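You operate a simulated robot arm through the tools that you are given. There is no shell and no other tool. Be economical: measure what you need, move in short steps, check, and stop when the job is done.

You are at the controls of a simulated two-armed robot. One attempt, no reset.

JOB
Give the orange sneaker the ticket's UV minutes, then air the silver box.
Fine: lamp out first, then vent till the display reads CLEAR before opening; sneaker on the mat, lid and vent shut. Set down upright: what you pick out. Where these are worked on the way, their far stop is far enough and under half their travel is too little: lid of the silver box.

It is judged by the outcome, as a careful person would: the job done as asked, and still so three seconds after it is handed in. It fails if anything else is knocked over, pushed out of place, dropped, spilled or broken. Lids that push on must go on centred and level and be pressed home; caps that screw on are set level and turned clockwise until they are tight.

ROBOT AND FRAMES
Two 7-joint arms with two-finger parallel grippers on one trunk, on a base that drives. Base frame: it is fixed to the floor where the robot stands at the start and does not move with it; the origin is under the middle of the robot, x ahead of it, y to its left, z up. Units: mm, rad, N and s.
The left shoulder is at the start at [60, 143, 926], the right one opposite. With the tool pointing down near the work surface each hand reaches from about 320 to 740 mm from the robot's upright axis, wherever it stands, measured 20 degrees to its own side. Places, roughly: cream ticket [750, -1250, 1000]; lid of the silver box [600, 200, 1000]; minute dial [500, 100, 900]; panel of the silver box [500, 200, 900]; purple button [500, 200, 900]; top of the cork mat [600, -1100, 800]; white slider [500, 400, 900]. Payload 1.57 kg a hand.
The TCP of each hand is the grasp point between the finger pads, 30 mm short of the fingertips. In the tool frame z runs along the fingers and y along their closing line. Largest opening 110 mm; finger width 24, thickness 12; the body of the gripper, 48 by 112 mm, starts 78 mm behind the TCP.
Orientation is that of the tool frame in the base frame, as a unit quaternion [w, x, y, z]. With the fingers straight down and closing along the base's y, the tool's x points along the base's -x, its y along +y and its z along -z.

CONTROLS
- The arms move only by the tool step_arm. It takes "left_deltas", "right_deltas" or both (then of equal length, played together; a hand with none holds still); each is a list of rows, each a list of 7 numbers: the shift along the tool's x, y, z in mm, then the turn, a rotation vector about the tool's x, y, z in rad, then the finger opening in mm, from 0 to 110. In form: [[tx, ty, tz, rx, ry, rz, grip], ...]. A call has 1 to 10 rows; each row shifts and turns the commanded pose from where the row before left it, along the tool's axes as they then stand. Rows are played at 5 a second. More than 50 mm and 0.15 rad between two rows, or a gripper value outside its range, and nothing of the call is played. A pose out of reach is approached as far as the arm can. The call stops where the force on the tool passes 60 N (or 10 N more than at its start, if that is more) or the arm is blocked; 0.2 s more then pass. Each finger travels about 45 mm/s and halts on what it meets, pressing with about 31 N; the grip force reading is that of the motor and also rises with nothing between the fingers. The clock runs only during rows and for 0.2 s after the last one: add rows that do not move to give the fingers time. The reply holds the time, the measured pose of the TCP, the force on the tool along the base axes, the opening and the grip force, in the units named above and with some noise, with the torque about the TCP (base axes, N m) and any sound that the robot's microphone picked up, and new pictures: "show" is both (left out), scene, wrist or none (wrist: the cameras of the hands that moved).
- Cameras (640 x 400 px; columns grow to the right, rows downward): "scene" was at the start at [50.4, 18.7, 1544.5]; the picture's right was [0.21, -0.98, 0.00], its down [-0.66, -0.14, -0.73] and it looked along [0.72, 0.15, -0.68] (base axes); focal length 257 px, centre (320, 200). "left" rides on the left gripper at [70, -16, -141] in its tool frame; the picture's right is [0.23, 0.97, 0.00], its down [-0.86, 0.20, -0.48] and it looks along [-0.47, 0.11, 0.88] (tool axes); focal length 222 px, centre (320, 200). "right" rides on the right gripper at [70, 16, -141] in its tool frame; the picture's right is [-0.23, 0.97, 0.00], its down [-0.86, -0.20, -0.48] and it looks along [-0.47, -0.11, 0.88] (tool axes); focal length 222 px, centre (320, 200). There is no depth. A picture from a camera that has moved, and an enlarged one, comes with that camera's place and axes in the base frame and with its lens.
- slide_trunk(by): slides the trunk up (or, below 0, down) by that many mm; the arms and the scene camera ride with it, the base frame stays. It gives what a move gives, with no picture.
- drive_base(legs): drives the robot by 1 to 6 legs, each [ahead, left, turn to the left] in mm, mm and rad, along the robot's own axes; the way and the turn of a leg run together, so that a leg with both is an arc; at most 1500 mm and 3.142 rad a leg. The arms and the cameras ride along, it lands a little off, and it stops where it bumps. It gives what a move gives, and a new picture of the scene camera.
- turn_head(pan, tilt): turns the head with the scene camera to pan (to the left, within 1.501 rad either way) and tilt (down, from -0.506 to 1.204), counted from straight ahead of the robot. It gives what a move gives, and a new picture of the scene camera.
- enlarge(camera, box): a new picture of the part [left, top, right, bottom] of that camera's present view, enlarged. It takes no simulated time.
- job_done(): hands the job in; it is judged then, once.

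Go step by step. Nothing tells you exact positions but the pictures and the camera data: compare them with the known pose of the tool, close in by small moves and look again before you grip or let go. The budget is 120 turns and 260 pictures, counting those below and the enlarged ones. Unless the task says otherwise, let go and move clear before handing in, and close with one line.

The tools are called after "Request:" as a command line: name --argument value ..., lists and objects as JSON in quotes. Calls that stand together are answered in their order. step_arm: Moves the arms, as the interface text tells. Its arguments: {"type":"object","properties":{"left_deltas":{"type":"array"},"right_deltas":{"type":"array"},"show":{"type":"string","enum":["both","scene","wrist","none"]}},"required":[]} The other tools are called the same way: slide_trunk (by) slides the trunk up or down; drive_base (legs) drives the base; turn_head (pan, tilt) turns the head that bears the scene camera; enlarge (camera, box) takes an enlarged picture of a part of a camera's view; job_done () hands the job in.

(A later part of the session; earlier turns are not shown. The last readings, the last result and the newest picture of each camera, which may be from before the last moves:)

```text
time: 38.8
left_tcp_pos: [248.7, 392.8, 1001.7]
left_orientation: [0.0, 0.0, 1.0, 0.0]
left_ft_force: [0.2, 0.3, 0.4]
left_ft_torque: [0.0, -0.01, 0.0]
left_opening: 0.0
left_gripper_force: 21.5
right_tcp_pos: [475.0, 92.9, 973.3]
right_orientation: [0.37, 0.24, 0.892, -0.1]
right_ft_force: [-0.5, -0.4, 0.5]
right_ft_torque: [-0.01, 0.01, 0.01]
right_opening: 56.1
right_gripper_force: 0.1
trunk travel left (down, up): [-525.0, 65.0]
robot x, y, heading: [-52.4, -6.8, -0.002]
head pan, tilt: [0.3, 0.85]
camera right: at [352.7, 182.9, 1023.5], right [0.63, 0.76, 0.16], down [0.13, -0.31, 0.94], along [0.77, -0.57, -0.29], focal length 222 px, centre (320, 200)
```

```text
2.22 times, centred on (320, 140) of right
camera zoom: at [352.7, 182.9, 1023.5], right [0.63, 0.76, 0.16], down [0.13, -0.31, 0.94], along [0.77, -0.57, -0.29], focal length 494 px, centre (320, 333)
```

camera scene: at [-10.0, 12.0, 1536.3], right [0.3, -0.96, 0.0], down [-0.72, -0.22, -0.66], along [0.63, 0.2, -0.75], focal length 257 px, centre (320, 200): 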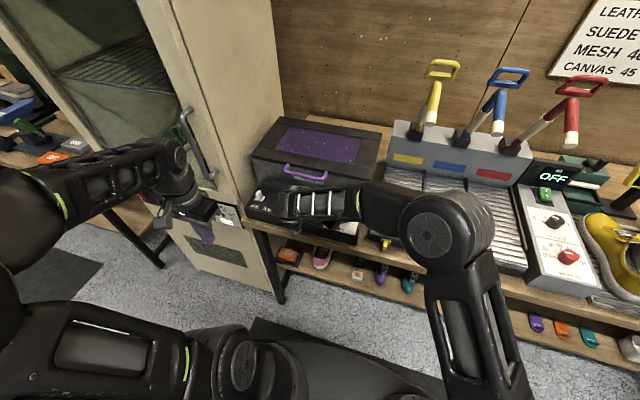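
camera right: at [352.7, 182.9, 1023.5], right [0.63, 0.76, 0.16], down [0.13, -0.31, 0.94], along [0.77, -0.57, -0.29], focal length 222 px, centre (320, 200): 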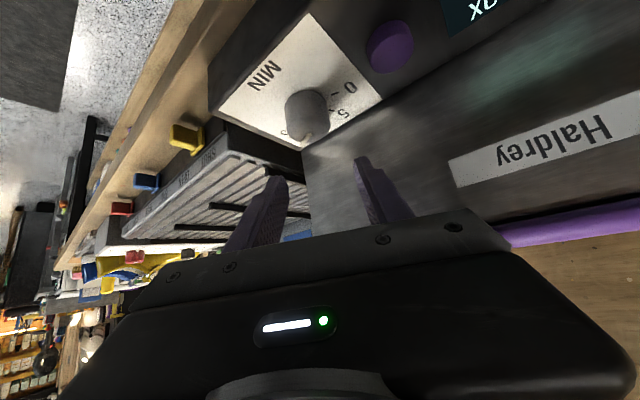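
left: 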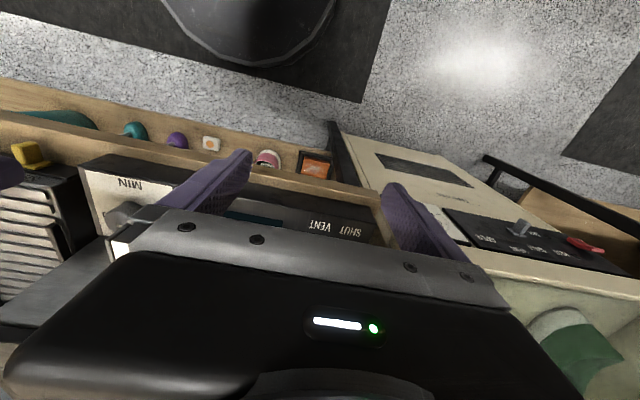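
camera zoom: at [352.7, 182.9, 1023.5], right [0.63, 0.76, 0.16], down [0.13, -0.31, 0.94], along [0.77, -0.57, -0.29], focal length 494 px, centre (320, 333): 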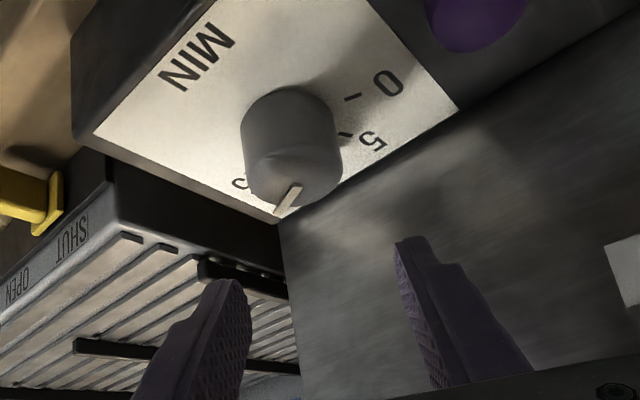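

Request:
step_arm --right_deltas '[[-5, -44, -6, 0, 0, 0, 56], [-5, -44, -6, 0, 0, 0, 56], [-5, -44, -6, 0, 0, 0, 56], [-5, -40, -6, 0, 0, 0, 56]]' --show "none"

Request:
enlarge --camera "scene" --box '[300, 180, 380, 240]'

```text
time: 39.8
left_tcp_pos: [249.2, 392.3, 1000.7]
left_orientation: [-0.001, -0.001, 1.0, 0.0]
left_ft_force: [0.1, -1.3, -0.1]
left_ft_torque: [-0.01, -0.03, 0.01]
left_opening: 0.0
left_gripper_force: 21.5
right_tcp_pos: [388.3, -55.0, 1005.3]
right_orientation: [0.371, 0.239, 0.892, -0.099]
right_ft_force: [0.1, 0.5, -0.1]
right_ft_torque: [0.0, 0.06, 0.02]
right_opening: 56.0
right_gripper_force: 0.0
trunk travel left (down, up): [-525.0, 65.0]
robot x, y, heading: [-53.4, -5.5, 0.003]
head pan, tilt: [0.3, 0.85]
```

```text
6.67 times, centred on (340, 210) of scene
camera zoom: at [-9.5, 17.7, 1536.2], right [0.3, -0.96, 0.0], down [-0.72, -0.22, -0.66], along [0.63, 0.2, -0.75], focal length 1711 px, centre (187, 133)
```

zoom: 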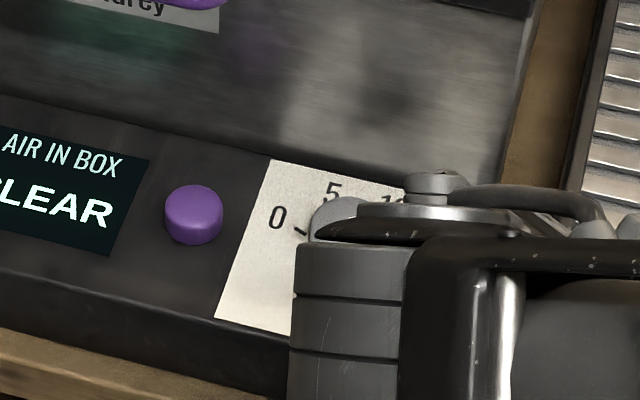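

Request:
step_arm --right_deltas '[[0, -15, 0, -0.0926, 0, -0.0926, 56], [0, -15, 0, -0.0926, 0, -0.0926, 56], [0, -15, 0, -0.0926, 0, -0.0926, 56], [0, -15, 0, -0.0926, 0, -0.0926, 56], [0, 0, 0, -0.0926, 0, -0.0926, 56], [0, 0, 0, -0.0926, 0, -0.0926, 56], [0, 0, 0, -0.0926, 0, -0.0926, 56], [0, 0, 0, -0.0926, 0, -0.0926, 56]]' --show "none"

Request:
enlarge --camera "scene" --box '[300, 180, 380, 240]'

```text
time: 41.6
left_tcp_pos: [249.9, 391.2, 1001.9]
left_orientation: [0.0, 0.0, 1.0, -0.001]
left_ft_force: [-0.4, 0.5, -1.1]
left_ft_torque: [-0.02, 0.01, -0.03]
left_opening: 0.0
left_gripper_force: 21.7
right_tcp_pos: [391.1, -101.1, 1017.9]
right_orientation: [0.371, -0.239, 0.892, 0.1]
right_ft_force: [0.6, -0.4, 0.3]
right_ft_torque: [0.03, -0.01, 0.01]
right_opening: 56.2
right_gripper_force: 0.0
right hand out of reach, approached as far as the arm can: row 4, 5
trunk travel left (down, up): [-525.0, 65.0]
robot x, y, heading: [-55.5, -3.5, -0.004]
head pan, tilt: [0.3, 0.85]
```

```text
6.67 times, centred on (340, 210) of scene
camera zoom: at [-8.7, 17.7, 1536.2], right [0.3, -0.96, 0.0], down [-0.72, -0.22, -0.66], along [0.63, 0.2, -0.75], focal length 1711 px, centre (187, 133)
```

zoom: 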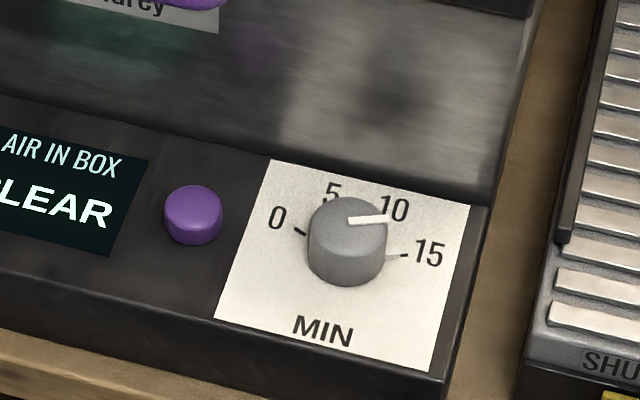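

Request:
enlarge --camera "scene" --box '[330, 200, 362, 220]'

```text
16.00 times, centred on (346, 210) of scene
camera zoom: at [-8.7, 17.7, 1536.2], right [0.3, -0.96, 0.0], down [-0.72, -0.22, -0.66], along [0.63, 0.2, -0.75], focal length 4107 px, centre (-96, 40)
```

zoom: 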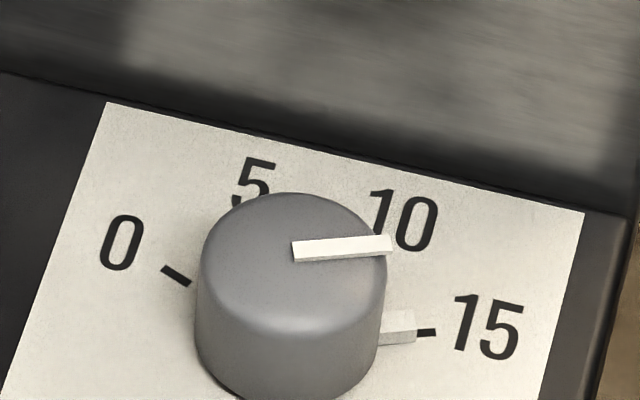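

The pointer is about 4° short of the 15 tick. One more small bite is needed.

Request:
step_arm --right_deltas '[[-17.1, 24.1, 30.1, 0, 0, 0, 56], [-17.1, 24.1, 30.1, 0, 0, 0, 56], [-17.1, 24.1, 30.1, 0, 0, 0, 56], [-17.1, 24.1, 30.1, 0, 0, 0, 56], [-17.1, 24.1, 30.1, 0, 0, 0, 56], [0, 0, 0, 0, 0, 0, 56]]' --show "wrist"

```text
time: 43.0
left_tcp_pos: [248.8, 392.2, 1000.9]
left_orientation: [0.0, 0.0, 1.0, 0.0]
left_ft_force: [-0.4, -0.3, -0.2]
left_ft_torque: [-0.02, 0.0, -0.02]
left_opening: 0.1
left_gripper_force: 20.9
right_tcp_pos: [474.8, 87.0, 970.6]
right_orientation: [0.371, -0.24, 0.892, 0.099]
right_ft_force: [0.0, -0.1, -0.1]
right_ft_torque: [0.0, 0.0, 0.0]
right_opening: 55.7
right_gripper_force: 0.2
trunk travel left (down, up): [-525.0, 65.0]
robot x, y, heading: [-50.3, -8.3, -0.001]
head pan, tilt: [0.3, 0.85]
camera right: at [336.9, 26.7, 1020.3], right [-0.35, 0.92, 0.16], down [0.33, -0.04, 0.94], along [0.88, 0.38, -0.29], focal length 222 px, centre (320, 200)
```

right: 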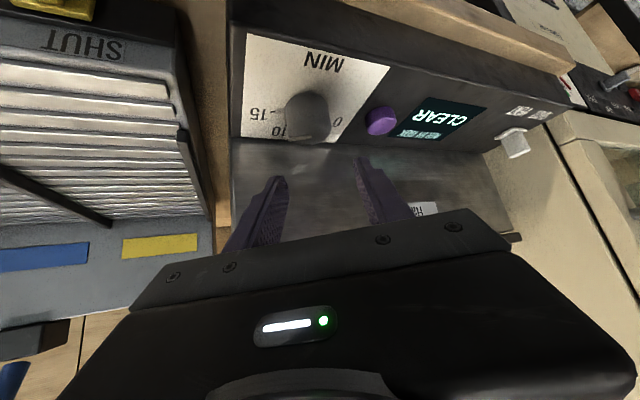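

Request:
step_arm --right_deltas '[[18, 0, 18, 0, 0, 0, 56], [18, 0, 18, 0, 0, 0, 56], [0, 0, 0, 0, 0, 0, 25], [0, 0, 0, 0, 0, 0, 25], [0, 0, 0, 0, 0, 0, 25], [0, 0.5, 0, 0.0318, 0, 0.0318, 25], [0, 0.5, 0, 0.0318, 0, 0.0318, 25], [0, 0, 0, 0, 0, 0, 25]]' --show "wrist"

Request:
enlarge --camera "right" --box '[220, 80, 420, 220]'

```text
time: 44.8
left_tcp_pos: [250.1, 393.4, 1000.4]
left_orientation: [-0.001, 0.0, 1.0, 0.0]
left_ft_force: [0.1, -0.7, 0.6]
left_ft_torque: [-0.02, 0.01, 0.06]
left_opening: 0.1
left_gripper_force: 21.8
right_tcp_pos: [476.7, 87.6, 919.7]
right_orientation: [0.376, -0.198, 0.902, 0.082]
right_ft_force: [15.9, -8.6, -0.2]
right_ft_torque: [-0.28, -0.81, 0.36]
right_opening: 35.1
right_gripper_force: 42.3
trunk travel left (down, up): [-525.0, 65.0]
robot x, y, heading: [-51.1, -6.6, -0.002]
head pan, tilt: [0.3, 0.85]
camera right: at [333.5, 41.0, 969.6], right [-0.26, 0.95, 0.16], down [0.32, -0.07, 0.94], along [0.91, 0.3, -0.29], focal length 222 px, centre (320, 200)
```

right: 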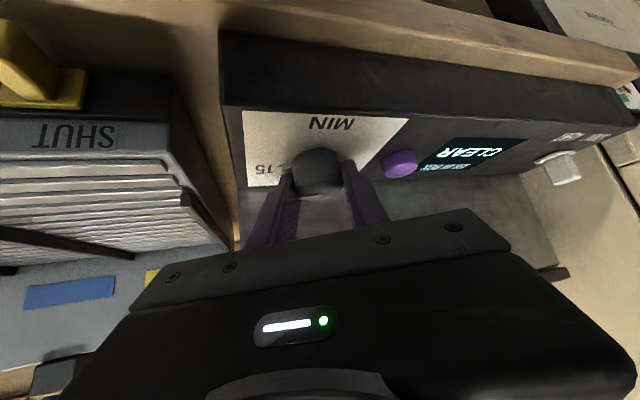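

```text
2.86 times, centred on (320, 150) of right
camera zoom: at [333.5, 41.0, 969.6], right [-0.26, 0.95, 0.16], down [0.32, -0.07, 0.94], along [0.91, 0.3, -0.29], focal length 635 px, centre (320, 343)
```

zoom: 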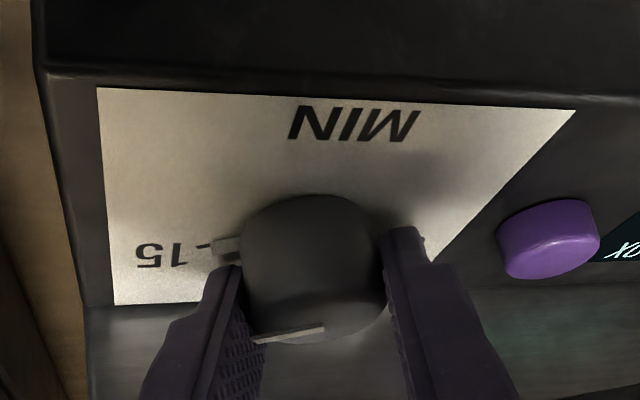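

Request:
step_arm --right_deltas '[[0, 0.4, 0, 0.03, 0, 0.03, 25], [0, 0, 0, 0, 0, 0, 25]]' --show "none"

Request:
enlarge --camera "right" --box '[260, 110, 380, 200]'

```text
time: 45.4
left_tcp_pos: [250.9, 391.1, 1001.0]
left_orientation: [-0.001, 0.0, 1.0, 0.0]
left_ft_force: [0.5, 0.2, -0.5]
left_ft_torque: [-0.03, -0.02, 0.02]
left_opening: 0.0
left_gripper_force: 21.6
right_tcp_pos: [477.4, 87.6, 919.7]
right_orientation: [0.375, -0.178, 0.907, 0.074]
right_ft_force: [20.8, -9.6, 2.3]
right_ft_torque: [-0.33, -0.37, 0.24]
right_opening: 35.1
right_gripper_force: 42.0
trunk travel left (down, up): [-525.0, 65.0]
robot x, y, heading: [-52.6, -9.0, -0.001]
head pan, tilt: [0.3, 0.85]
```

```text
4.44 times, centred on (320, 155) of right
camera zoom: at [331.5, 47.2, 969.8], right [-0.22, 0.96, 0.16], down [0.32, -0.08, 0.94], along [0.92, 0.26, -0.29], focal length 987 px, centre (320, 400)
```

zoom: 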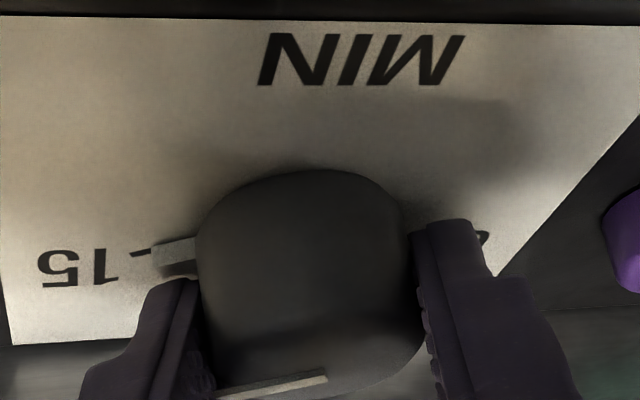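

Request:
step_arm --right_deltas '[[0, 0, 0, 0, 0, 0, 56], [0, 0, 0, 0, 0, 0, 56], [-20, 0, -20, 0, 0, 0, 56], [-18, 0, -18, 0, 0, 0, 56], [17, -24, -30, 0, 0, 0, 56], [17, -24, -30, 0, 0, 0, 56], [17, -24, -30, 0, 0, 0, 56], [17, -24, -30, 0, 0, 0, 56]]' --show "none"

Request:
enlarge --camera "scene" --box '[330, 200, 362, 220]'

```text
time: 47.2
left_tcp_pos: [248.3, 392.3, 1001.9]
left_orientation: [0.0, -0.001, 1.0, 0.0]
left_ft_force: [-1.0, 1.0, -0.5]
left_ft_torque: [-0.05, -0.01, 0.04]
left_opening: 0.0
left_gripper_force: 21.1
right_tcp_pos: [386.0, -50.8, 1011.1]
right_orientation: [0.376, -0.18, 0.906, 0.075]
right_ft_force: [-0.5, 0.0, 0.6]
right_ft_torque: [-0.01, 0.0, 0.01]
right_opening: 55.7
right_gripper_force: 0.0
trunk travel left (down, up): [-525.0, 65.0]
robot x, y, heading: [-50.7, -6.6, 0.003]
head pan, tilt: [0.3, 0.85]
```

```text
16.00 times, centred on (346, 210) of scene
camera zoom: at [-10.2, 18.0, 1536.2], right [0.3, -0.95, 0.0], down [-0.72, -0.22, -0.66], along [0.63, 0.2, -0.75], focal length 4107 px, centre (-96, 40)
```

zoom: 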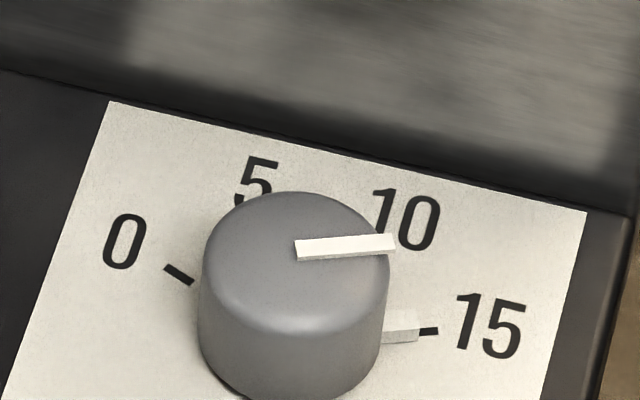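

The dial is unchanged, so it is at its stop: 15. Next I press the purple button (about [483,170,897]) with closed fingers, hovering first.

Request:
step_arm --right_deltas '[[-11.2, 27.8, 26.8, 0, 0, 0, 20], [-11.2, 27.8, 26.8, 0, 0, 0, 0], [-11.2, 27.8, 26.8, 0, 0, 0, 0], [-11.2, 27.8, 26.8, 0, 0, 0, 0], [-11.2, 27.8, 26.8, 0, 0, 0, 0], [-11.2, 27.8, 26.8, 0, 0, 0, 0]]' --show "wrist"

Request:
enlarge --camera "scene" --box '[250, 160, 410, 260]'

```text
time: 48.6
left_tcp_pos: [250.6, 392.8, 1000.3]
left_orientation: [0.0, 0.001, 1.0, 0.0]
left_ft_force: [0.2, 0.8, 0.8]
left_ft_torque: [-0.02, -0.03, 0.0]
left_opening: 0.0
left_gripper_force: 21.4
right_tcp_pos: [472.5, 166.0, 945.4]
right_orientation: [0.375, -0.18, 0.906, 0.074]
right_ft_force: [0.1, 0.2, 1.1]
right_ft_torque: [-0.01, -0.01, -0.02]
right_opening: 0.2
right_gripper_force: 21.4
trunk travel left (down, up): [-525.0, 65.0]
robot x, y, heading: [-50.8, -6.9, -0.002]
head pan, tilt: [0.3, 0.85]
camera right: at [328.1, 124.9, 995.0], right [-0.22, 0.96, 0.16], down [0.32, -0.08, 0.94], along [0.92, 0.26, -0.29], focal length 222 px, centre (320, 200)
```

right: 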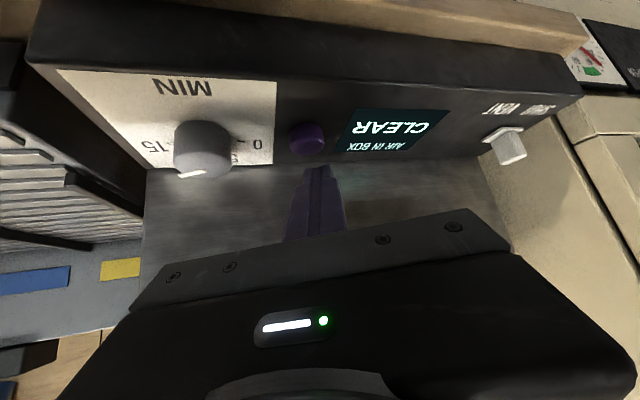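

```text
4.00 times, centred on (330, 210) of scene
camera zoom: at [-8.5, 19.4, 1536.2], right [0.3, -0.96, 0.0], down [-0.72, -0.22, -0.66], along [0.63, 0.2, -0.75], focal length 1027 px, centre (280, 160)
```

zoom: 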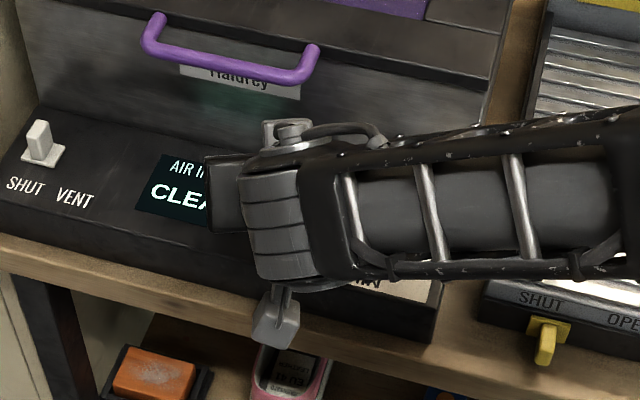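

Request:
step_arm --right_deltas '[[4.4, -1.8, -4.4, 0, 0, 0, 0], [7, 0, 7, 0, 0, 0, 0], [5, 0, 5, 0, 0, 0, 0], [4, 0, 4, 0, 0, 0, 0], [3, 0, 3, 0, 0, 0, 0]]' --show "wrist"

```text
time: 49.8
left_tcp_pos: [248.1, 391.6, 1002.4]
left_orientation: [0.001, 0.0, 1.0, 0.0]
left_ft_force: [-0.5, -0.1, -0.1]
left_ft_torque: [0.0, 0.05, -0.02]
left_opening: 0.2
left_gripper_force: 21.2
right_tcp_pos: [467.4, 161.7, 924.1]
right_orientation: [0.38, -0.181, 0.904, 0.076]
right_ft_force: [-0.6, -0.2, 28.8]
right_ft_torque: [0.08, -0.38, -0.03]
right_opening: 0.0
right_gripper_force: 20.9
trunk travel left (down, up): [-525.0, 65.0]
robot x, y, heading: [-52.8, -2.3, -0.001]
head pan, tilt: [0.3, 0.85]
heard: click
camera right: at [322.2, 120.2, 972.0], right [-0.23, 0.96, 0.16], down [0.31, -0.09, 0.95], along [0.92, 0.27, -0.28], focal length 222 px, centre (320, 200)
```

right: 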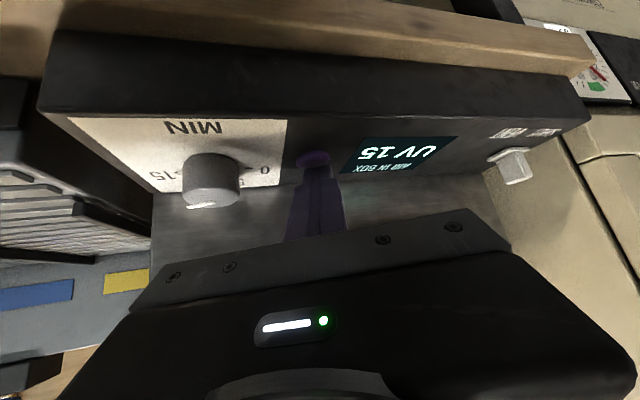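

Display shows "UV 15" and it clicked. I lift the right hand away and ready the left hand (tilted) for the vent slider while the lamp runs.

Request:
step_arm --right_deltas '[[-15, 0, -15, 0, 0, 0, 0], [-15, 0, -15, 0, 0, 0, 0], [11, -28, -27, 0, 0, 0, 0], [11, -28, -27, 0, 0, 0, 0], [11, -28, -27, 0, 0, 0, 0], [11, -28, -27, 0, 0, 0, 0], [11, -28, -27, 0, 0, 0, 0], [0, -30, 0, 0, 0, 0, 0], [0, -30, 0, 0, 0, 0, 0], [0, -30, 0, 0, 0, 0, 0]]' --left_deltas '[[-25, -10, 0, 0, -0.131, 0, 0], [-25, -10, 0, 0, -0.131, 0, 0], [-25, -10, 5, 0, -0.131, 0, 0], [-20, -10, 15, 0, -0.131, 0, 0], [-15, -10, 20, 0, -0.131, 0, 0], [0, 0, 0, 0, -0.131, 0, 40], [0, 0, 0, -0.0926, 0, -0.0926, 40], [0, 0, 0, -0.0926, 0, -0.0926, 40], [0, 0, 0, -0.0926, 0, -0.0926, 40], [0, 0, 0, -0.0926, 0, -0.0926, 40]]'

```text
time: 52.0
left_tcp_pos: [383.8, 349.1, 994.7]
left_orientation: [0.37, -0.241, 0.892, 0.1]
left_ft_force: [1.0, -0.2, 0.0]
left_ft_torque: [0.03, -0.01, 0.02]
left_opening: 40.1
left_gripper_force: 0.0
left hand out of reach, approached as far as the arm can: row 7, 8
right_tcp_pos: [431.7, -104.1, 1016.9]
right_orientation: [0.374, -0.18, 0.907, 0.075]
right_ft_force: [0.0, 1.1, -0.4]
right_ft_torque: [0.01, -0.03, 0.03]
right_opening: 0.0
right_gripper_force: 21.7
trunk travel left (down, up): [-525.0, 65.0]
robot x, y, heading: [-49.6, -7.9, 0.003]
head pan, tilt: [0.3, 0.85]
camera scene: at [-8.5, 17.3, 1536.2], right [0.3, -0.96, 0.0], down [-0.72, -0.22, -0.66], along [0.63, 0.2, -0.75], focal length 257 px, centre (320, 200)
camera right: at [286.8, -145.3, 1067.1], right [-0.22, 0.96, 0.16], down [0.32, -0.08, 0.94], along [0.92, 0.26, -0.29], focal length 222 px, centre (320, 200)
camera left: at [263.4, 260.4, 1045.2], right [-0.63, 0.76, -0.16], down [0.13, 0.31, 0.94], along [0.77, 0.57, -0.29], focal length 222 px, centre (320, 200)
```

scene: 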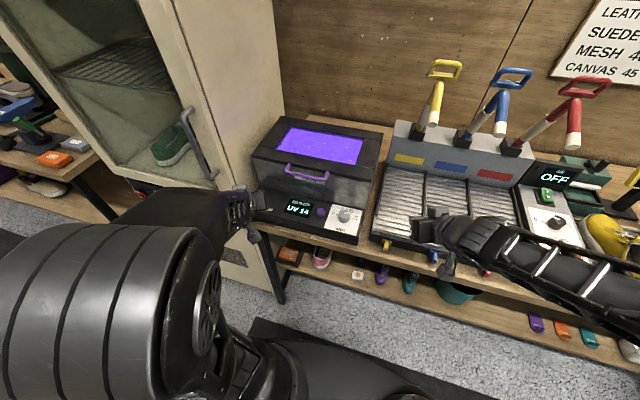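
right: 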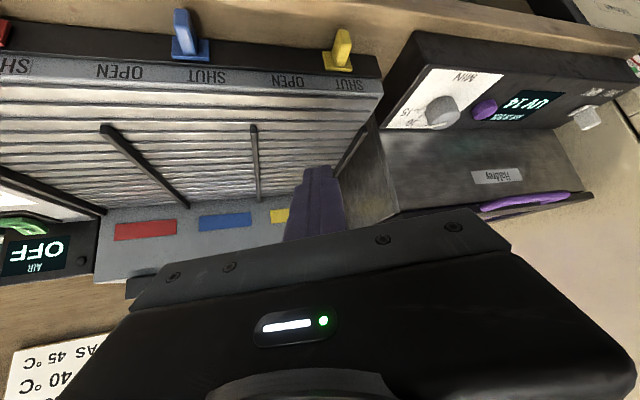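
left: 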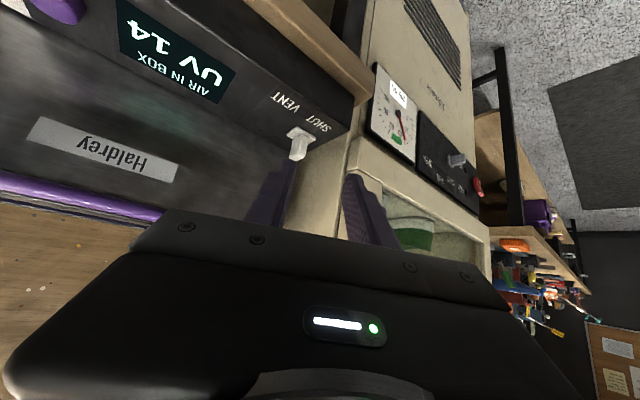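

The lamp is on (UV 14 and counting, ~2 s per minute). I move the left hand to hover over the slider.

Request:
step_arm --left_deltas '[[-12, -8, 25, 0, 0, 0, 36], [-12, -8, 25, 0, 0, 0, 36], [-12, -8, 25, 0, 0, 0, 36]]'

Request:
enlarge --camera "left" --box '[220, 70, 440, 230]'

```text
time: 52.8
left_tcp_pos: [464.7, 369.3, 966.3]
left_orientation: [0.37, -0.239, 0.892, 0.099]
left_ft_force: [-0.6, -0.4, 0.2]
left_ft_torque: [0.0, 0.02, 0.02]
left_opening: 36.0
left_gripper_force: 0.0
right_tcp_pos: [431.8, -102.4, 1016.6]
right_orientation: [0.375, -0.18, 0.906, 0.075]
right_ft_force: [-0.1, 0.0, 0.2]
right_ft_torque: [0.0, 0.03, 0.0]
right_opening: 0.3
right_gripper_force: 21.3
trunk travel left (down, up): [-525.0, 65.0]
robot x, y, heading: [-53.7, -9.1, 0.001]
head pan, tilt: [0.3, 0.85]
camera scene: at [-8.0, 18.6, 1536.1], right [0.3, -0.96, 0.0], down [-0.72, -0.22, -0.66], along [0.63, 0.2, -0.75], focal length 257 px, centre (320, 200)
camera left: at [343.7, 280.0, 1018.4], right [-0.63, 0.76, -0.16], down [0.13, 0.31, 0.94], along [0.77, 0.57, -0.29], focal length 222 px, centre (320, 200)
```

scene: 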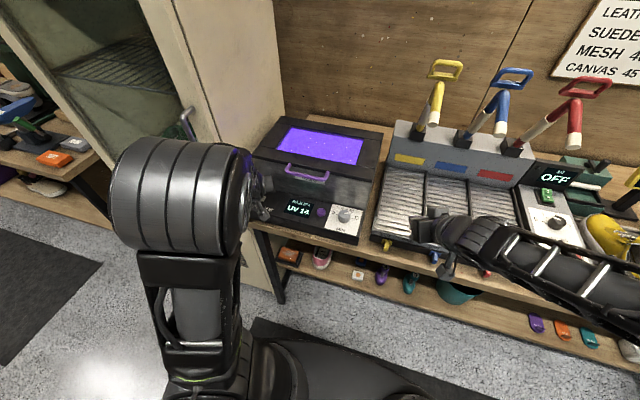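
left: 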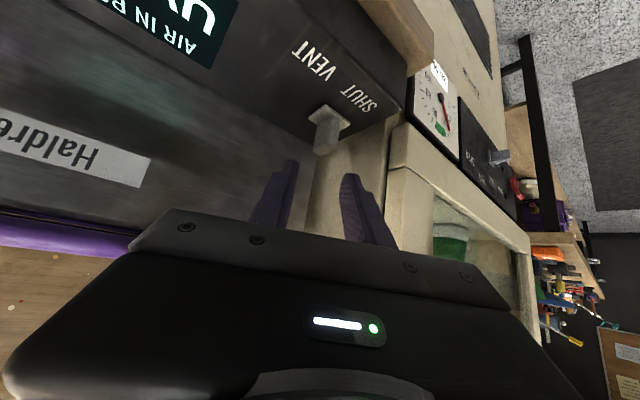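

```text
2.50 times, centred on (330, 150) of left
camera zoom: at [343.7, 280.0, 1018.4], right [-0.63, 0.76, -0.16], down [0.13, 0.31, 0.94], along [0.77, 0.57, -0.29], focal length 555 px, centre (295, 325)
```

zoom: 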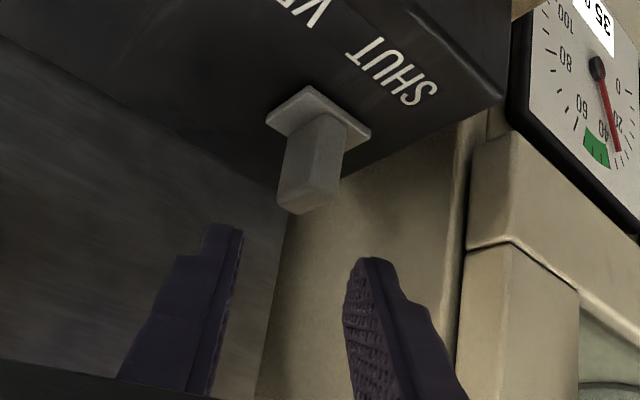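

Request:
step_arm --left_deltas '[[-9, 1.5, 9, 0, 0, 0, 32], [10, 0, 10, 0, 0, 0, 32]]' --show "none"

Request:
enlarge --camera "left" --box '[240, 80, 440, 230]'

```text
time: 53.4
left_tcp_pos: [473.0, 377.2, 953.5]
left_orientation: [0.37, -0.24, 0.892, 0.099]
left_ft_force: [0.3, -0.2, -0.3]
left_ft_torque: [0.01, 0.0, 0.01]
left_opening: 31.8
left_gripper_force: 0.0
right_tcp_pos: [430.8, -102.8, 1017.6]
right_orientation: [0.375, -0.18, 0.906, 0.074]
right_ft_force: [0.2, -0.2, -0.4]
right_ft_torque: [-0.06, 0.01, -0.01]
right_opening: 0.0
right_gripper_force: 21.2
trunk travel left (down, up): [-525.0, 65.0]
robot x, y, heading: [-54.9, -5.6, -0.002]
head pan, tilt: [0.3, 0.85]
```

```text
2.67 times, centred on (340, 155) of left
camera zoom: at [352.6, 287.8, 1004.6], right [-0.63, 0.76, -0.16], down [0.13, 0.31, 0.94], along [0.77, 0.57, -0.29], focal length 592 px, centre (267, 320)
```

zoom: 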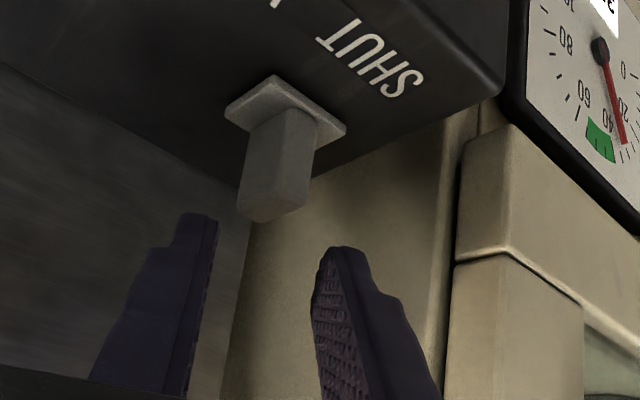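

Request:
step_arm --left_deltas '[[10, 0, 10, 0, 0, 0, 32], [8, 0, 8, 0, 0, 0, 32]]' --show "none"

Request:
enlarge --camera "left" --box '[240, 80, 440, 230]'

Request:
enlarge --camera "scene" --box '[240, 110, 400, 250]'

```text
time: 54.0
left_tcp_pos: [472.5, 374.2, 927.0]
left_orientation: [0.369, -0.24, 0.892, 0.099]
left_ft_force: [0.2, 0.1, -0.5]
left_ft_torque: [0.01, 0.01, 0.02]
left_opening: 32.0
left_gripper_force: 0.0
right_tcp_pos: [431.2, -103.9, 1017.4]
right_orientation: [0.375, -0.181, 0.906, 0.074]
right_ft_force: [0.7, 0.6, 0.5]
right_ft_torque: [0.03, -0.01, 0.0]
right_opening: 0.1
right_gripper_force: 21.0
trunk travel left (down, up): [-525.0, 65.0]
robot x, y, heading: [-52.4, -5.8, 0.003]
head pan, tilt: [0.3, 0.85]
```

```text
2.67 times, centred on (340, 155) of left
camera zoom: at [352.7, 286.6, 978.2], right [-0.63, 0.76, -0.16], down [0.13, 0.31, 0.94], along [0.77, 0.57, -0.29], focal length 592 px, centre (267, 320)
```

zoom: 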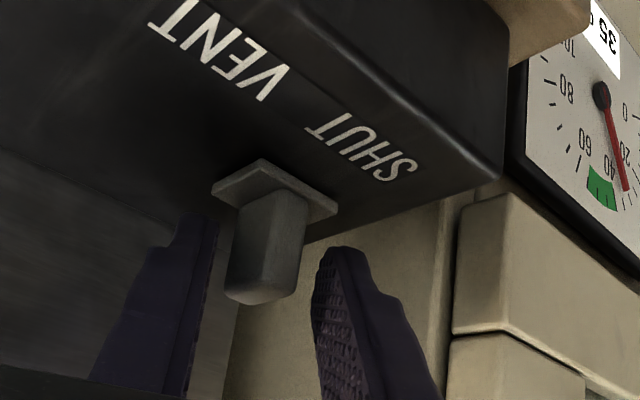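

```text
2.86 times, centred on (320, 180) of scene
camera zoom: at [-8.9, 18.5, 1536.2], right [0.3, -0.96, 0.0], down [-0.72, -0.22, -0.66], along [0.63, 0.2, -0.75], focal length 733 px, centre (320, 257)
```

zoom: 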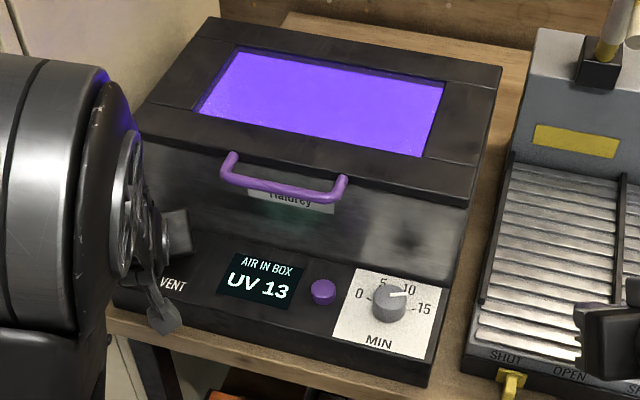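

Fingers straddle the lever; UV 13 remaining. I wait for the lamp to finish before venting.

Request:
step_arm --left_deltas '[[0, 0, 0, 0, 0, 0, 32], [0, 0, 0, 0, 0, 0, 32], [0, 0, 0, 0, 0, 0, 32], [0, 0, 0, 0, 0, 0, 32], [0, 0, 0, 0, 0, 0, 32], [0, 0, 0, 0, 0, 0, 32], [0, 0, 0, 0, 0, 0, 32], [0, 0, 0, 0, 0, 0, 32], [0, 0, 0, 0, 0, 0, 32], [0, 0, 0, 0, 0, 0, 32]]' --show "none"

Request:
step_arm --left_deltas '[[0, 0, 0, 0, 0, 0, 32], [0, 0, 0, 0, 0, 0, 32], [0, 0, 0, 0, 0, 0, 32], [0, 0, 0, 0, 0, 0, 32], [0, 0, 0, 0, 0, 0, 32], [0, 0, 0, 0, 0, 0, 32], [0, 0, 0, 0, 0, 0, 32], [0, 0, 0, 0, 0, 0, 32], [0, 0, 0, 0, 0, 0, 32], [0, 0, 0, 0, 0, 0, 32]]' --show "none"

Request:
step_arm --left_deltas '[[0, 0, 0, 0, 0, 0, 32], [0, 0, 0, 0, 0, 0, 32], [0, 0, 0, 0, 0, 0, 32], [0, 0, 0, 0, 0, 0, 32], [0, 0, 0, 0, 0, 0, 32], [0, 0, 0, 0, 0, 0, 32], [0, 0, 0, 0, 0, 0, 32], [0, 0, 0, 0, 0, 0, 32], [0, 0, 0, 0, 0, 0, 32], [0, 0, 0, 0, 0, 0, 32]]' --show "none"

Request:
step_arm --left_deltas '[[0, 0, 0, 0, 0, 0, 32], [0, 0, 0, 0, 0, 0, 32], [0, 0, 0, 0, 0, 0, 32], [0, 0, 0, 0, 0, 0, 32], [0, 0, 0, 0, 0, 0, 32], [0, 0, 0, 0, 0, 0, 32], [0, 0, 0, 0, 0, 0, 32], [0, 0, 0, 0, 0, 0, 32], [0, 0, 0, 0, 0, 0, 32], [0, 0, 0, 0, 0, 0, 32]]' --show "none"

Request:
step_arm --left_deltas '[[0, 0, 0, 0, 0, 0, 32], [0, 0, 0, 0, 0, 0, 32], [0, 0, 0, 0, 0, 0, 32], [0, 0, 0, 0, 0, 0, 32], [0, 0, 0, 0, 0, 0, 32], [0, 0, 0, 0, 0, 0, 32], [0, 0, 0, 0, 0, 0, 32], [0, 0, 0, 0, 0, 0, 32], [0, 0, 0, 0, 0, 0, 32], [0, 0, 0, 0, 0, 0, 32]]' --show "none"

Request:
step_arm --left_deltas '[[0, 0, 0, 0, 0, 0, 32], [0, 0, 0, 0, 0, 0, 32], [0, 0, 0, 0, 0, 0, 32], [0, 0, 0, 0, 0, 0, 32], [0, 0, 0, 0, 0, 0, 32], [0, 0, 0, 0, 0, 0, 32], [0, 0, 0, 0, 0, 0, 32], [0, 0, 0, 0, 0, 0, 32], [0, 0, 0, 0, 0, 0, 32], [0, 0, 0, 0, 0, 0, 32]]' --show "none"

Request:
step_arm --left_deltas '[[0, 0, 0, 0, 0, 0, 32], [0, 0, 0, 0, 0, 0, 32], [0, 0, 0, 0, 0, 0, 32], [0, 0, 0, 0, 0, 0, 32], [0, 0, 0, 0, 0, 0, 32], [0, 0, 0, 0, 0, 0, 32], [0, 0, 0, 0, 0, 0, 32], [0, 0, 0, 0, 0, 0, 32], [0, 0, 0, 0, 0, 0, 32], [0, 0, 0, 0, 0, 0, 32]]' --show "none"

Request:
enlarge --camera "scene" --box '[240, 110, 400, 250]'

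```text
time: 56.2
left_tcp_pos: [472.9, 375.5, 927.0]
left_orientation: [0.37, -0.24, 0.892, 0.099]
left_ft_force: [-0.4, 0.4, 0.1]
left_ft_torque: [-0.02, -0.01, 0.02]
left_opening: 32.2
left_gripper_force: 0.0
right_tcp_pos: [430.8, -102.1, 1017.0]
right_orientation: [0.375, -0.18, 0.906, 0.075]
right_ft_force: [-0.1, -0.6, 0.6]
right_ft_torque: [-0.01, -0.01, -0.02]
right_opening: 0.2
right_gripper_force: 21.8
trunk travel left (down, up): [-525.0, 65.0]
robot x, y, heading: [-53.4, -4.0, 0.003]
head pan, tilt: [0.3, 0.85]
```

```text
time: 58.4
left_tcp_pos: [473.5, 374.5, 928.0]
left_orientation: [0.369, -0.24, 0.892, 0.1]
left_ft_force: [-0.3, 0.1, -0.1]
left_ft_torque: [0.02, -0.01, 0.0]
left_opening: 31.9
left_gripper_force: 0.0
right_tcp_pos: [432.2, -101.4, 1017.9]
right_orientation: [0.376, -0.181, 0.906, 0.075]
right_ft_force: [0.2, 1.4, 0.5]
right_ft_torque: [-0.01, 0.03, 0.02]
right_opening: 0.0
right_gripper_force: 21.5
trunk travel left (down, up): [-525.0, 65.0]
robot x, y, heading: [-53.0, -7.7, -0.004]
head pan, tilt: [0.3, 0.85]
```

```text
time: 60.6
left_tcp_pos: [473.9, 375.0, 927.7]
left_orientation: [0.369, -0.239, 0.892, 0.099]
left_ft_force: [0.3, -0.1, 1.1]
left_ft_torque: [0.02, 0.0, 0.0]
left_opening: 31.9
left_gripper_force: 0.0
right_tcp_pos: [431.7, -102.4, 1017.9]
right_orientation: [0.376, -0.18, 0.906, 0.074]
right_ft_force: [-0.5, 0.0, -0.7]
right_ft_torque: [0.03, -0.03, 0.01]
right_opening: 0.3
right_gripper_force: 21.1
trunk travel left (down, up): [-525.0, 65.0]
robot x, y, heading: [-53.8, -4.7, -0.001]
head pan, tilt: [0.3, 0.85]
```

```text
time: 62.8
left_tcp_pos: [473.9, 375.3, 926.9]
left_orientation: [0.369, -0.24, 0.892, 0.1]
left_ft_force: [-0.6, -0.1, 0.7]
left_ft_torque: [0.01, -0.01, -0.01]
left_opening: 32.0
left_gripper_force: 0.1
right_tcp_pos: [432.0, -103.7, 1016.9]
right_orientation: [0.376, -0.18, 0.906, 0.074]
right_ft_force: [-0.4, -0.3, 0.0]
right_ft_torque: [-0.01, 0.0, 0.01]
right_opening: 0.0
right_gripper_force: 21.1
trunk travel left (down, up): [-525.0, 65.0]
robot x, y, heading: [-53.3, -6.2, -0.005]
head pan, tilt: [0.3, 0.85]
```

```text
time: 65.0
left_tcp_pos: [474.2, 375.2, 926.4]
left_orientation: [0.37, -0.24, 0.892, 0.099]
left_ft_force: [0.2, 0.2, 0.0]
left_ft_torque: [0.02, -0.04, 0.08]
left_opening: 32.0
left_gripper_force: 0.0
right_tcp_pos: [432.2, -102.1, 1017.9]
right_orientation: [0.376, -0.181, 0.906, 0.075]
right_ft_force: [0.2, -0.3, -0.3]
right_ft_torque: [-0.02, 0.0, 0.01]
right_opening: 0.0
right_gripper_force: 21.4
trunk travel left (down, up): [-525.0, 65.0]
robot x, y, heading: [-51.3, -7.9, 0.002]
head pan, tilt: [0.3, 0.85]
```

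```text
time: 67.2
left_tcp_pos: [473.1, 376.3, 927.9]
left_orientation: [0.37, -0.24, 0.892, 0.1]
left_ft_force: [-0.1, -0.3, -0.5]
left_ft_torque: [0.0, 0.0, 0.03]
left_opening: 31.8
left_gripper_force: 0.0
right_tcp_pos: [431.7, -102.1, 1017.1]
right_orientation: [0.376, -0.181, 0.906, 0.076]
right_ft_force: [-1.1, -0.1, -0.7]
right_ft_torque: [0.02, -0.03, -0.01]
right_opening: 0.1
right_gripper_force: 21.3
trunk travel left (down, up): [-525.0, 65.0]
robot x, y, heading: [-53.7, -7.5, 0.002]
head pan, tilt: [0.3, 0.85]
```

```text
time: 69.4
left_tcp_pos: [473.4, 375.5, 926.6]
left_orientation: [0.37, -0.241, 0.892, 0.1]
left_ft_force: [-0.2, 0.6, -0.5]
left_ft_torque: [0.01, 0.02, -0.02]
left_opening: 32.0
left_gripper_force: 0.1
right_tcp_pos: [431.2, -103.1, 1018.1]
right_orientation: [0.377, -0.18, 0.906, 0.075]
right_ft_force: [0.0, -0.4, 0.2]
right_ft_torque: [-0.01, -0.02, 0.02]
right_opening: 0.0
right_gripper_force: 21.1
trunk travel left (down, up): [-525.0, 65.0]
robot x, y, heading: [-49.1, -4.7, 0.002]
head pan, tilt: [0.3, 0.85]
```

```text
2.86 times, centred on (320, 180) of scene
camera zoom: at [-9.0, 18.4, 1536.2], right [0.3, -0.96, 0.0], down [-0.72, -0.22, -0.66], along [0.63, 0.2, -0.75], focal length 733 px, centre (320, 257)
```

zoom: 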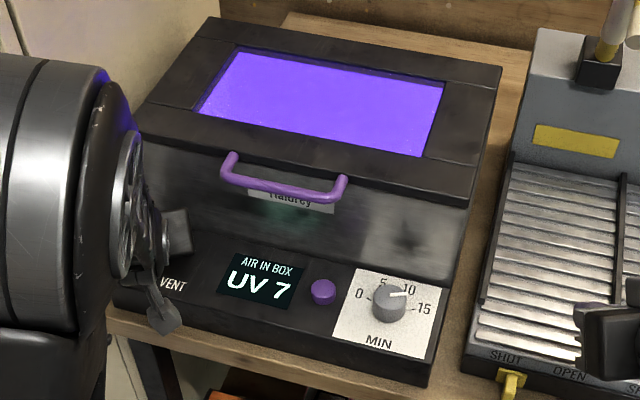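

Request:
step_arm --left_deltas '[[0, 0, 0, 0, 0, 0, 32], [0, 0, 0, 0, 0, 0, 32], [0, 0, 0, 0, 0, 0, 32], [0, 0, 0, 0, 0, 0, 32], [0, 0, 0, 0, 0, 0, 32], [0, 0, 0, 0, 0, 0, 32], [0, 0, 0, 0, 0, 0, 32], [0, 0, 0, 0, 0, 0, 32], [0, 0, 0, 0, 0, 0, 32], [0, 0, 0, 0, 0, 0, 32]]' --show "none"

Request:
step_arm --left_deltas '[[0, 0, 0, 0, 0, 0, 32], [0, 0, 0, 0, 0, 0, 32], [0, 0, 0, 0, 0, 0, 32], [0, 0, 0, 0, 0, 0, 32], [0, 0, 0, 0, 0, 0, 32], [0, 0, 0, 0, 0, 0, 32], [0, 0, 0, 0, 0, 0, 32], [0, 0, 0, 0, 0, 0, 32], [0, 0, 0, 0, 0, 0, 32], [0, 0, 0, 0, 0, 0, 32]]' --show "none"

Request:
step_arm --left_deltas '[[0, 0, 0, 0, 0, 0, 32], [0, 0, 0, 0, 0, 0, 32], [0, 0, 0, 0, 0, 0, 32], [0, 0, 0, 0, 0, 0, 32], [0, 0, 0, 0, 0, 0, 32], [0, 0, 0, 0, 0, 0, 32], [0, 0, 0, 0, 0, 0, 32], [0, 0, 0, 0, 0, 0, 32], [0, 0, 0, 0, 0, 0, 32], [0, 0, 0, 0, 0, 0, 32]]' --show "none"

Request:
step_arm --left_deltas '[[0, 0, 0, 0, 0, 0, 32], [0, 0, 0, 0, 0, 0, 32], [0, 0, 0, 0, 0, 0, 32], [0, 0, 0, 0, 0, 0, 32], [0, 0, 0, 0, 0, 0, 32], [0, 0, 0, 0, 0, 0, 32], [0, 0, 0, 0, 0, 0, 32], [0, 0, 0, 0, 0, 0, 32], [0, 0, 0, 0, 0, 0, 32], [0, 0, 0, 0, 0, 0, 32]]' --show "none"

Request:
step_arm --left_deltas '[[0, 0, 0, 0, 0, 0, 32], [0, 0, 0, 0, 0, 0, 32], [0, 0, 0, 0, 0, 0, 32], [0, 0, 0, 0, 0, 0, 32], [0, 0, 0, 0, 0, 0, 32], [0, 0, 0, 0, 0, 0, 32], [0, 0, 0, 0, 0, 0, 32], [0, 0, 0, 0, 0, 0, 32], [0, 0, 0, 0, 0, 0, 32], [0, 0, 0, 0, 0, 0, 32]]' --show "none"

Request:
step_arm --left_deltas '[[0, 0, 0, 0, 0, 0, 32], [0, 0, 0, 0, 0, 0, 32], [0, 0, 0, 0, 0, 0, 32], [0, 0, 0, 0, 0, 0, 32], [0, 0, 0, 0, 0, 0, 32], [0, 0, 0, 0, 0, 0, 32], [0, 0, 0, 0, 0, 0, 32], [0, 0, 0, 0, 0, 0, 32], [0, 0, 0, 0, 0, 0, 32], [0, 0, 0, 0, 0, 0, 32]]' --show "none"

Request:
step_arm --left_deltas '[[0, 0, 0, 0, 0, 0, 32], [0, 0, 0, 0, 0, 0, 32], [0, 0, 0, 0, 0, 0, 32], [0, 0, 0, 0, 0, 0, 32], [0, 0, 0, 0, 0, 0, 32], [0, 0, 0, 0, 0, 0, 32], [0, 0, 0, 0, 0, 0, 32], [0, 0, 0, 0, 0, 0, 32], [0, 0, 0, 0, 0, 0, 32], [0, 0, 0, 0, 0, 0, 32]]' --show "none"

Request:
step_arm --left_deltas '[[0, 0, 0, 0, 0, 0, 32], [0, 0, 0, 0, 0, 0, 32], [0, 0, 0, 0, 0, 0, 32], [0, 0, 0, 0, 0, 0, 32], [0, 0, 0, 0, 0, 0, 32], [0, 0, 0, 0, 0, 0, 32], [0, 0, 0, 0, 0, 0, 32], [0, 0, 0, 0, 0, 0, 32], [0, 0, 0, 0, 0, 0, 32], [0, 0, 0, 0, 0, 0, 32]]' --show "none"

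Request:
enlarge --camera "scene" --box '[240, 110, 400, 250]'

```text
time: 71.6
left_tcp_pos: [474.0, 374.4, 927.2]
left_orientation: [0.369, -0.241, 0.892, 0.1]
left_ft_force: [-0.6, 0.7, 0.3]
left_ft_torque: [-0.02, 0.01, 0.03]
left_opening: 32.0
left_gripper_force: 0.1
right_tcp_pos: [432.2, -101.9, 1015.7]
right_orientation: [0.376, -0.18, 0.906, 0.075]
right_ft_force: [-0.6, -0.8, -0.6]
right_ft_torque: [0.0, -0.01, 0.01]
right_opening: 0.1
right_gripper_force: 21.0
trunk travel left (down, up): [-525.0, 65.0]
robot x, y, heading: [-52.3, -4.6, -0.0]
head pan, tilt: [0.3, 0.85]
```

```text
time: 73.8
left_tcp_pos: [472.8, 374.1, 927.2]
left_orientation: [0.369, -0.24, 0.892, 0.1]
left_ft_force: [0.1, 0.3, 0.0]
left_ft_torque: [0.02, -0.02, 0.02]
left_opening: 32.3
left_gripper_force: 0.1
right_tcp_pos: [432.6, -102.9, 1017.6]
right_orientation: [0.377, -0.18, 0.906, 0.075]
right_ft_force: [0.4, -0.8, -0.3]
right_ft_torque: [-0.05, 0.02, 0.0]
right_opening: 0.0
right_gripper_force: 21.4
trunk travel left (down, up): [-525.0, 65.0]
robot x, y, heading: [-51.2, -8.0, -0.002]
head pan, tilt: [0.3, 0.85]
```

```text
time: 76.0
left_tcp_pos: [473.1, 375.6, 926.2]
left_orientation: [0.369, -0.24, 0.892, 0.1]
left_ft_force: [0.0, -0.4, 0.3]
left_ft_torque: [-0.01, -0.04, 0.0]
left_opening: 31.9
left_gripper_force: 0.1
right_tcp_pos: [431.4, -102.8, 1017.0]
right_orientation: [0.376, -0.18, 0.906, 0.074]
right_ft_force: [0.2, 0.8, -0.6]
right_ft_torque: [-0.03, -0.01, 0.02]
right_opening: 0.1
right_gripper_force: 21.6
trunk travel left (down, up): [-525.0, 65.0]
robot x, y, heading: [-55.2, -5.2, -0.0]
head pan, tilt: [0.3, 0.85]
```

```text
time: 78.2
left_tcp_pos: [474.3, 375.5, 927.1]
left_orientation: [0.37, -0.24, 0.892, 0.099]
left_ft_force: [-0.1, 0.0, -0.1]
left_ft_torque: [0.01, 0.0, 0.03]
left_opening: 32.0
left_gripper_force: 0.1
right_tcp_pos: [431.6, -103.1, 1016.8]
right_orientation: [0.376, -0.18, 0.906, 0.075]
right_ft_force: [-0.4, 0.7, -0.5]
right_ft_torque: [0.01, 0.02, -0.01]
right_opening: 0.0
right_gripper_force: 21.4
trunk travel left (down, up): [-525.0, 65.0]
robot x, y, heading: [-51.0, -7.6, 0.002]
head pan, tilt: [0.3, 0.85]
```

```text
time: 80.4
left_tcp_pos: [473.7, 375.6, 928.3]
left_orientation: [0.369, -0.24, 0.892, 0.1]
left_ft_force: [0.6, -0.6, 0.1]
left_ft_torque: [0.04, 0.04, -0.01]
left_opening: 32.1
left_gripper_force: 0.0
right_tcp_pos: [431.5, -102.9, 1016.8]
right_orientation: [0.377, -0.179, 0.906, 0.074]
right_ft_force: [-0.6, -0.4, -0.1]
right_ft_torque: [-0.01, -0.02, 0.02]
right_opening: 0.0
right_gripper_force: 21.0
trunk travel left (down, up): [-525.0, 65.0]
robot x, y, heading: [-53.8, -4.3, 0.0]
head pan, tilt: [0.3, 0.85]
```

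```text
time: 82.6
left_tcp_pos: [473.6, 374.8, 927.4]
left_orientation: [0.37, -0.241, 0.892, 0.1]
left_ft_force: [-0.5, -0.1, 0.2]
left_ft_torque: [-0.01, -0.02, -0.04]
left_opening: 31.9
left_gripper_force: 0.0
right_tcp_pos: [431.5, -102.6, 1017.6]
right_orientation: [0.376, -0.18, 0.906, 0.074]
right_ft_force: [0.2, -0.3, 0.0]
right_ft_torque: [0.02, 0.0, -0.04]
right_opening: 0.1
right_gripper_force: 21.2
trunk travel left (down, up): [-525.0, 65.0]
robot x, y, heading: [-51.7, -8.5, -0.004]
head pan, tilt: [0.3, 0.85]
```

```text
time: 84.8
left_tcp_pos: [473.9, 374.2, 927.7]
left_orientation: [0.37, -0.24, 0.892, 0.099]
left_ft_force: [-1.1, -0.3, 0.7]
left_ft_torque: [0.01, -0.03, -0.02]
left_opening: 32.0
left_gripper_force: 0.0
right_tcp_pos: [431.6, -102.3, 1017.4]
right_orientation: [0.375, -0.181, 0.906, 0.075]
right_ft_force: [-0.1, 0.5, 1.0]
right_ft_torque: [0.03, 0.03, 0.03]
right_opening: 0.1
right_gripper_force: 21.4
trunk travel left (down, up): [-525.0, 65.0]
robot x, y, heading: [-52.7, -8.0, 0.0]
head pan, tilt: [0.3, 0.85]
```

```text
time: 87.0
left_tcp_pos: [473.4, 374.4, 928.3]
left_orientation: [0.369, -0.24, 0.892, 0.1]
left_ft_force: [-0.4, 0.4, -0.5]
left_ft_torque: [0.0, -0.02, -0.01]
left_opening: 31.6
left_gripper_force: 0.0
right_tcp_pos: [431.1, -102.0, 1017.1]
right_orientation: [0.376, -0.181, 0.906, 0.075]
right_ft_force: [-0.7, -0.5, 0.9]
right_ft_torque: [-0.03, -0.01, 0.0]
right_opening: 0.1
right_gripper_force: 21.4
trunk travel left (down, up): [-525.0, 65.0]
robot x, y, heading: [-54.0, -9.4, -0.001]
head pan, tilt: [0.3, 0.85]
```

```text
2.86 times, centred on (320, 180) of scene
camera zoom: at [-9.0, 18.4, 1536.2], right [0.3, -0.96, 0.0], down [-0.72, -0.22, -0.66], along [0.63, 0.2, -0.75], focal length 733 px, centre (320, 257)
```

zoom: 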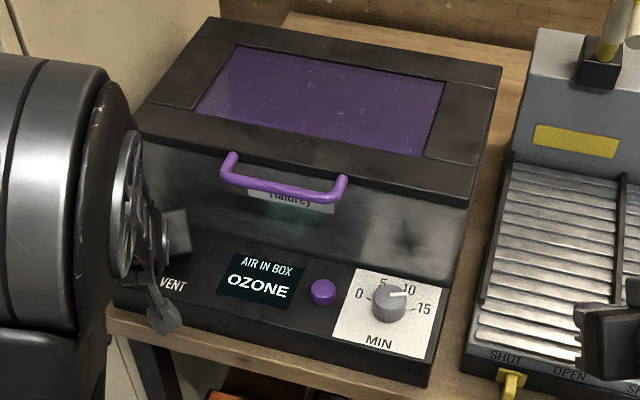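

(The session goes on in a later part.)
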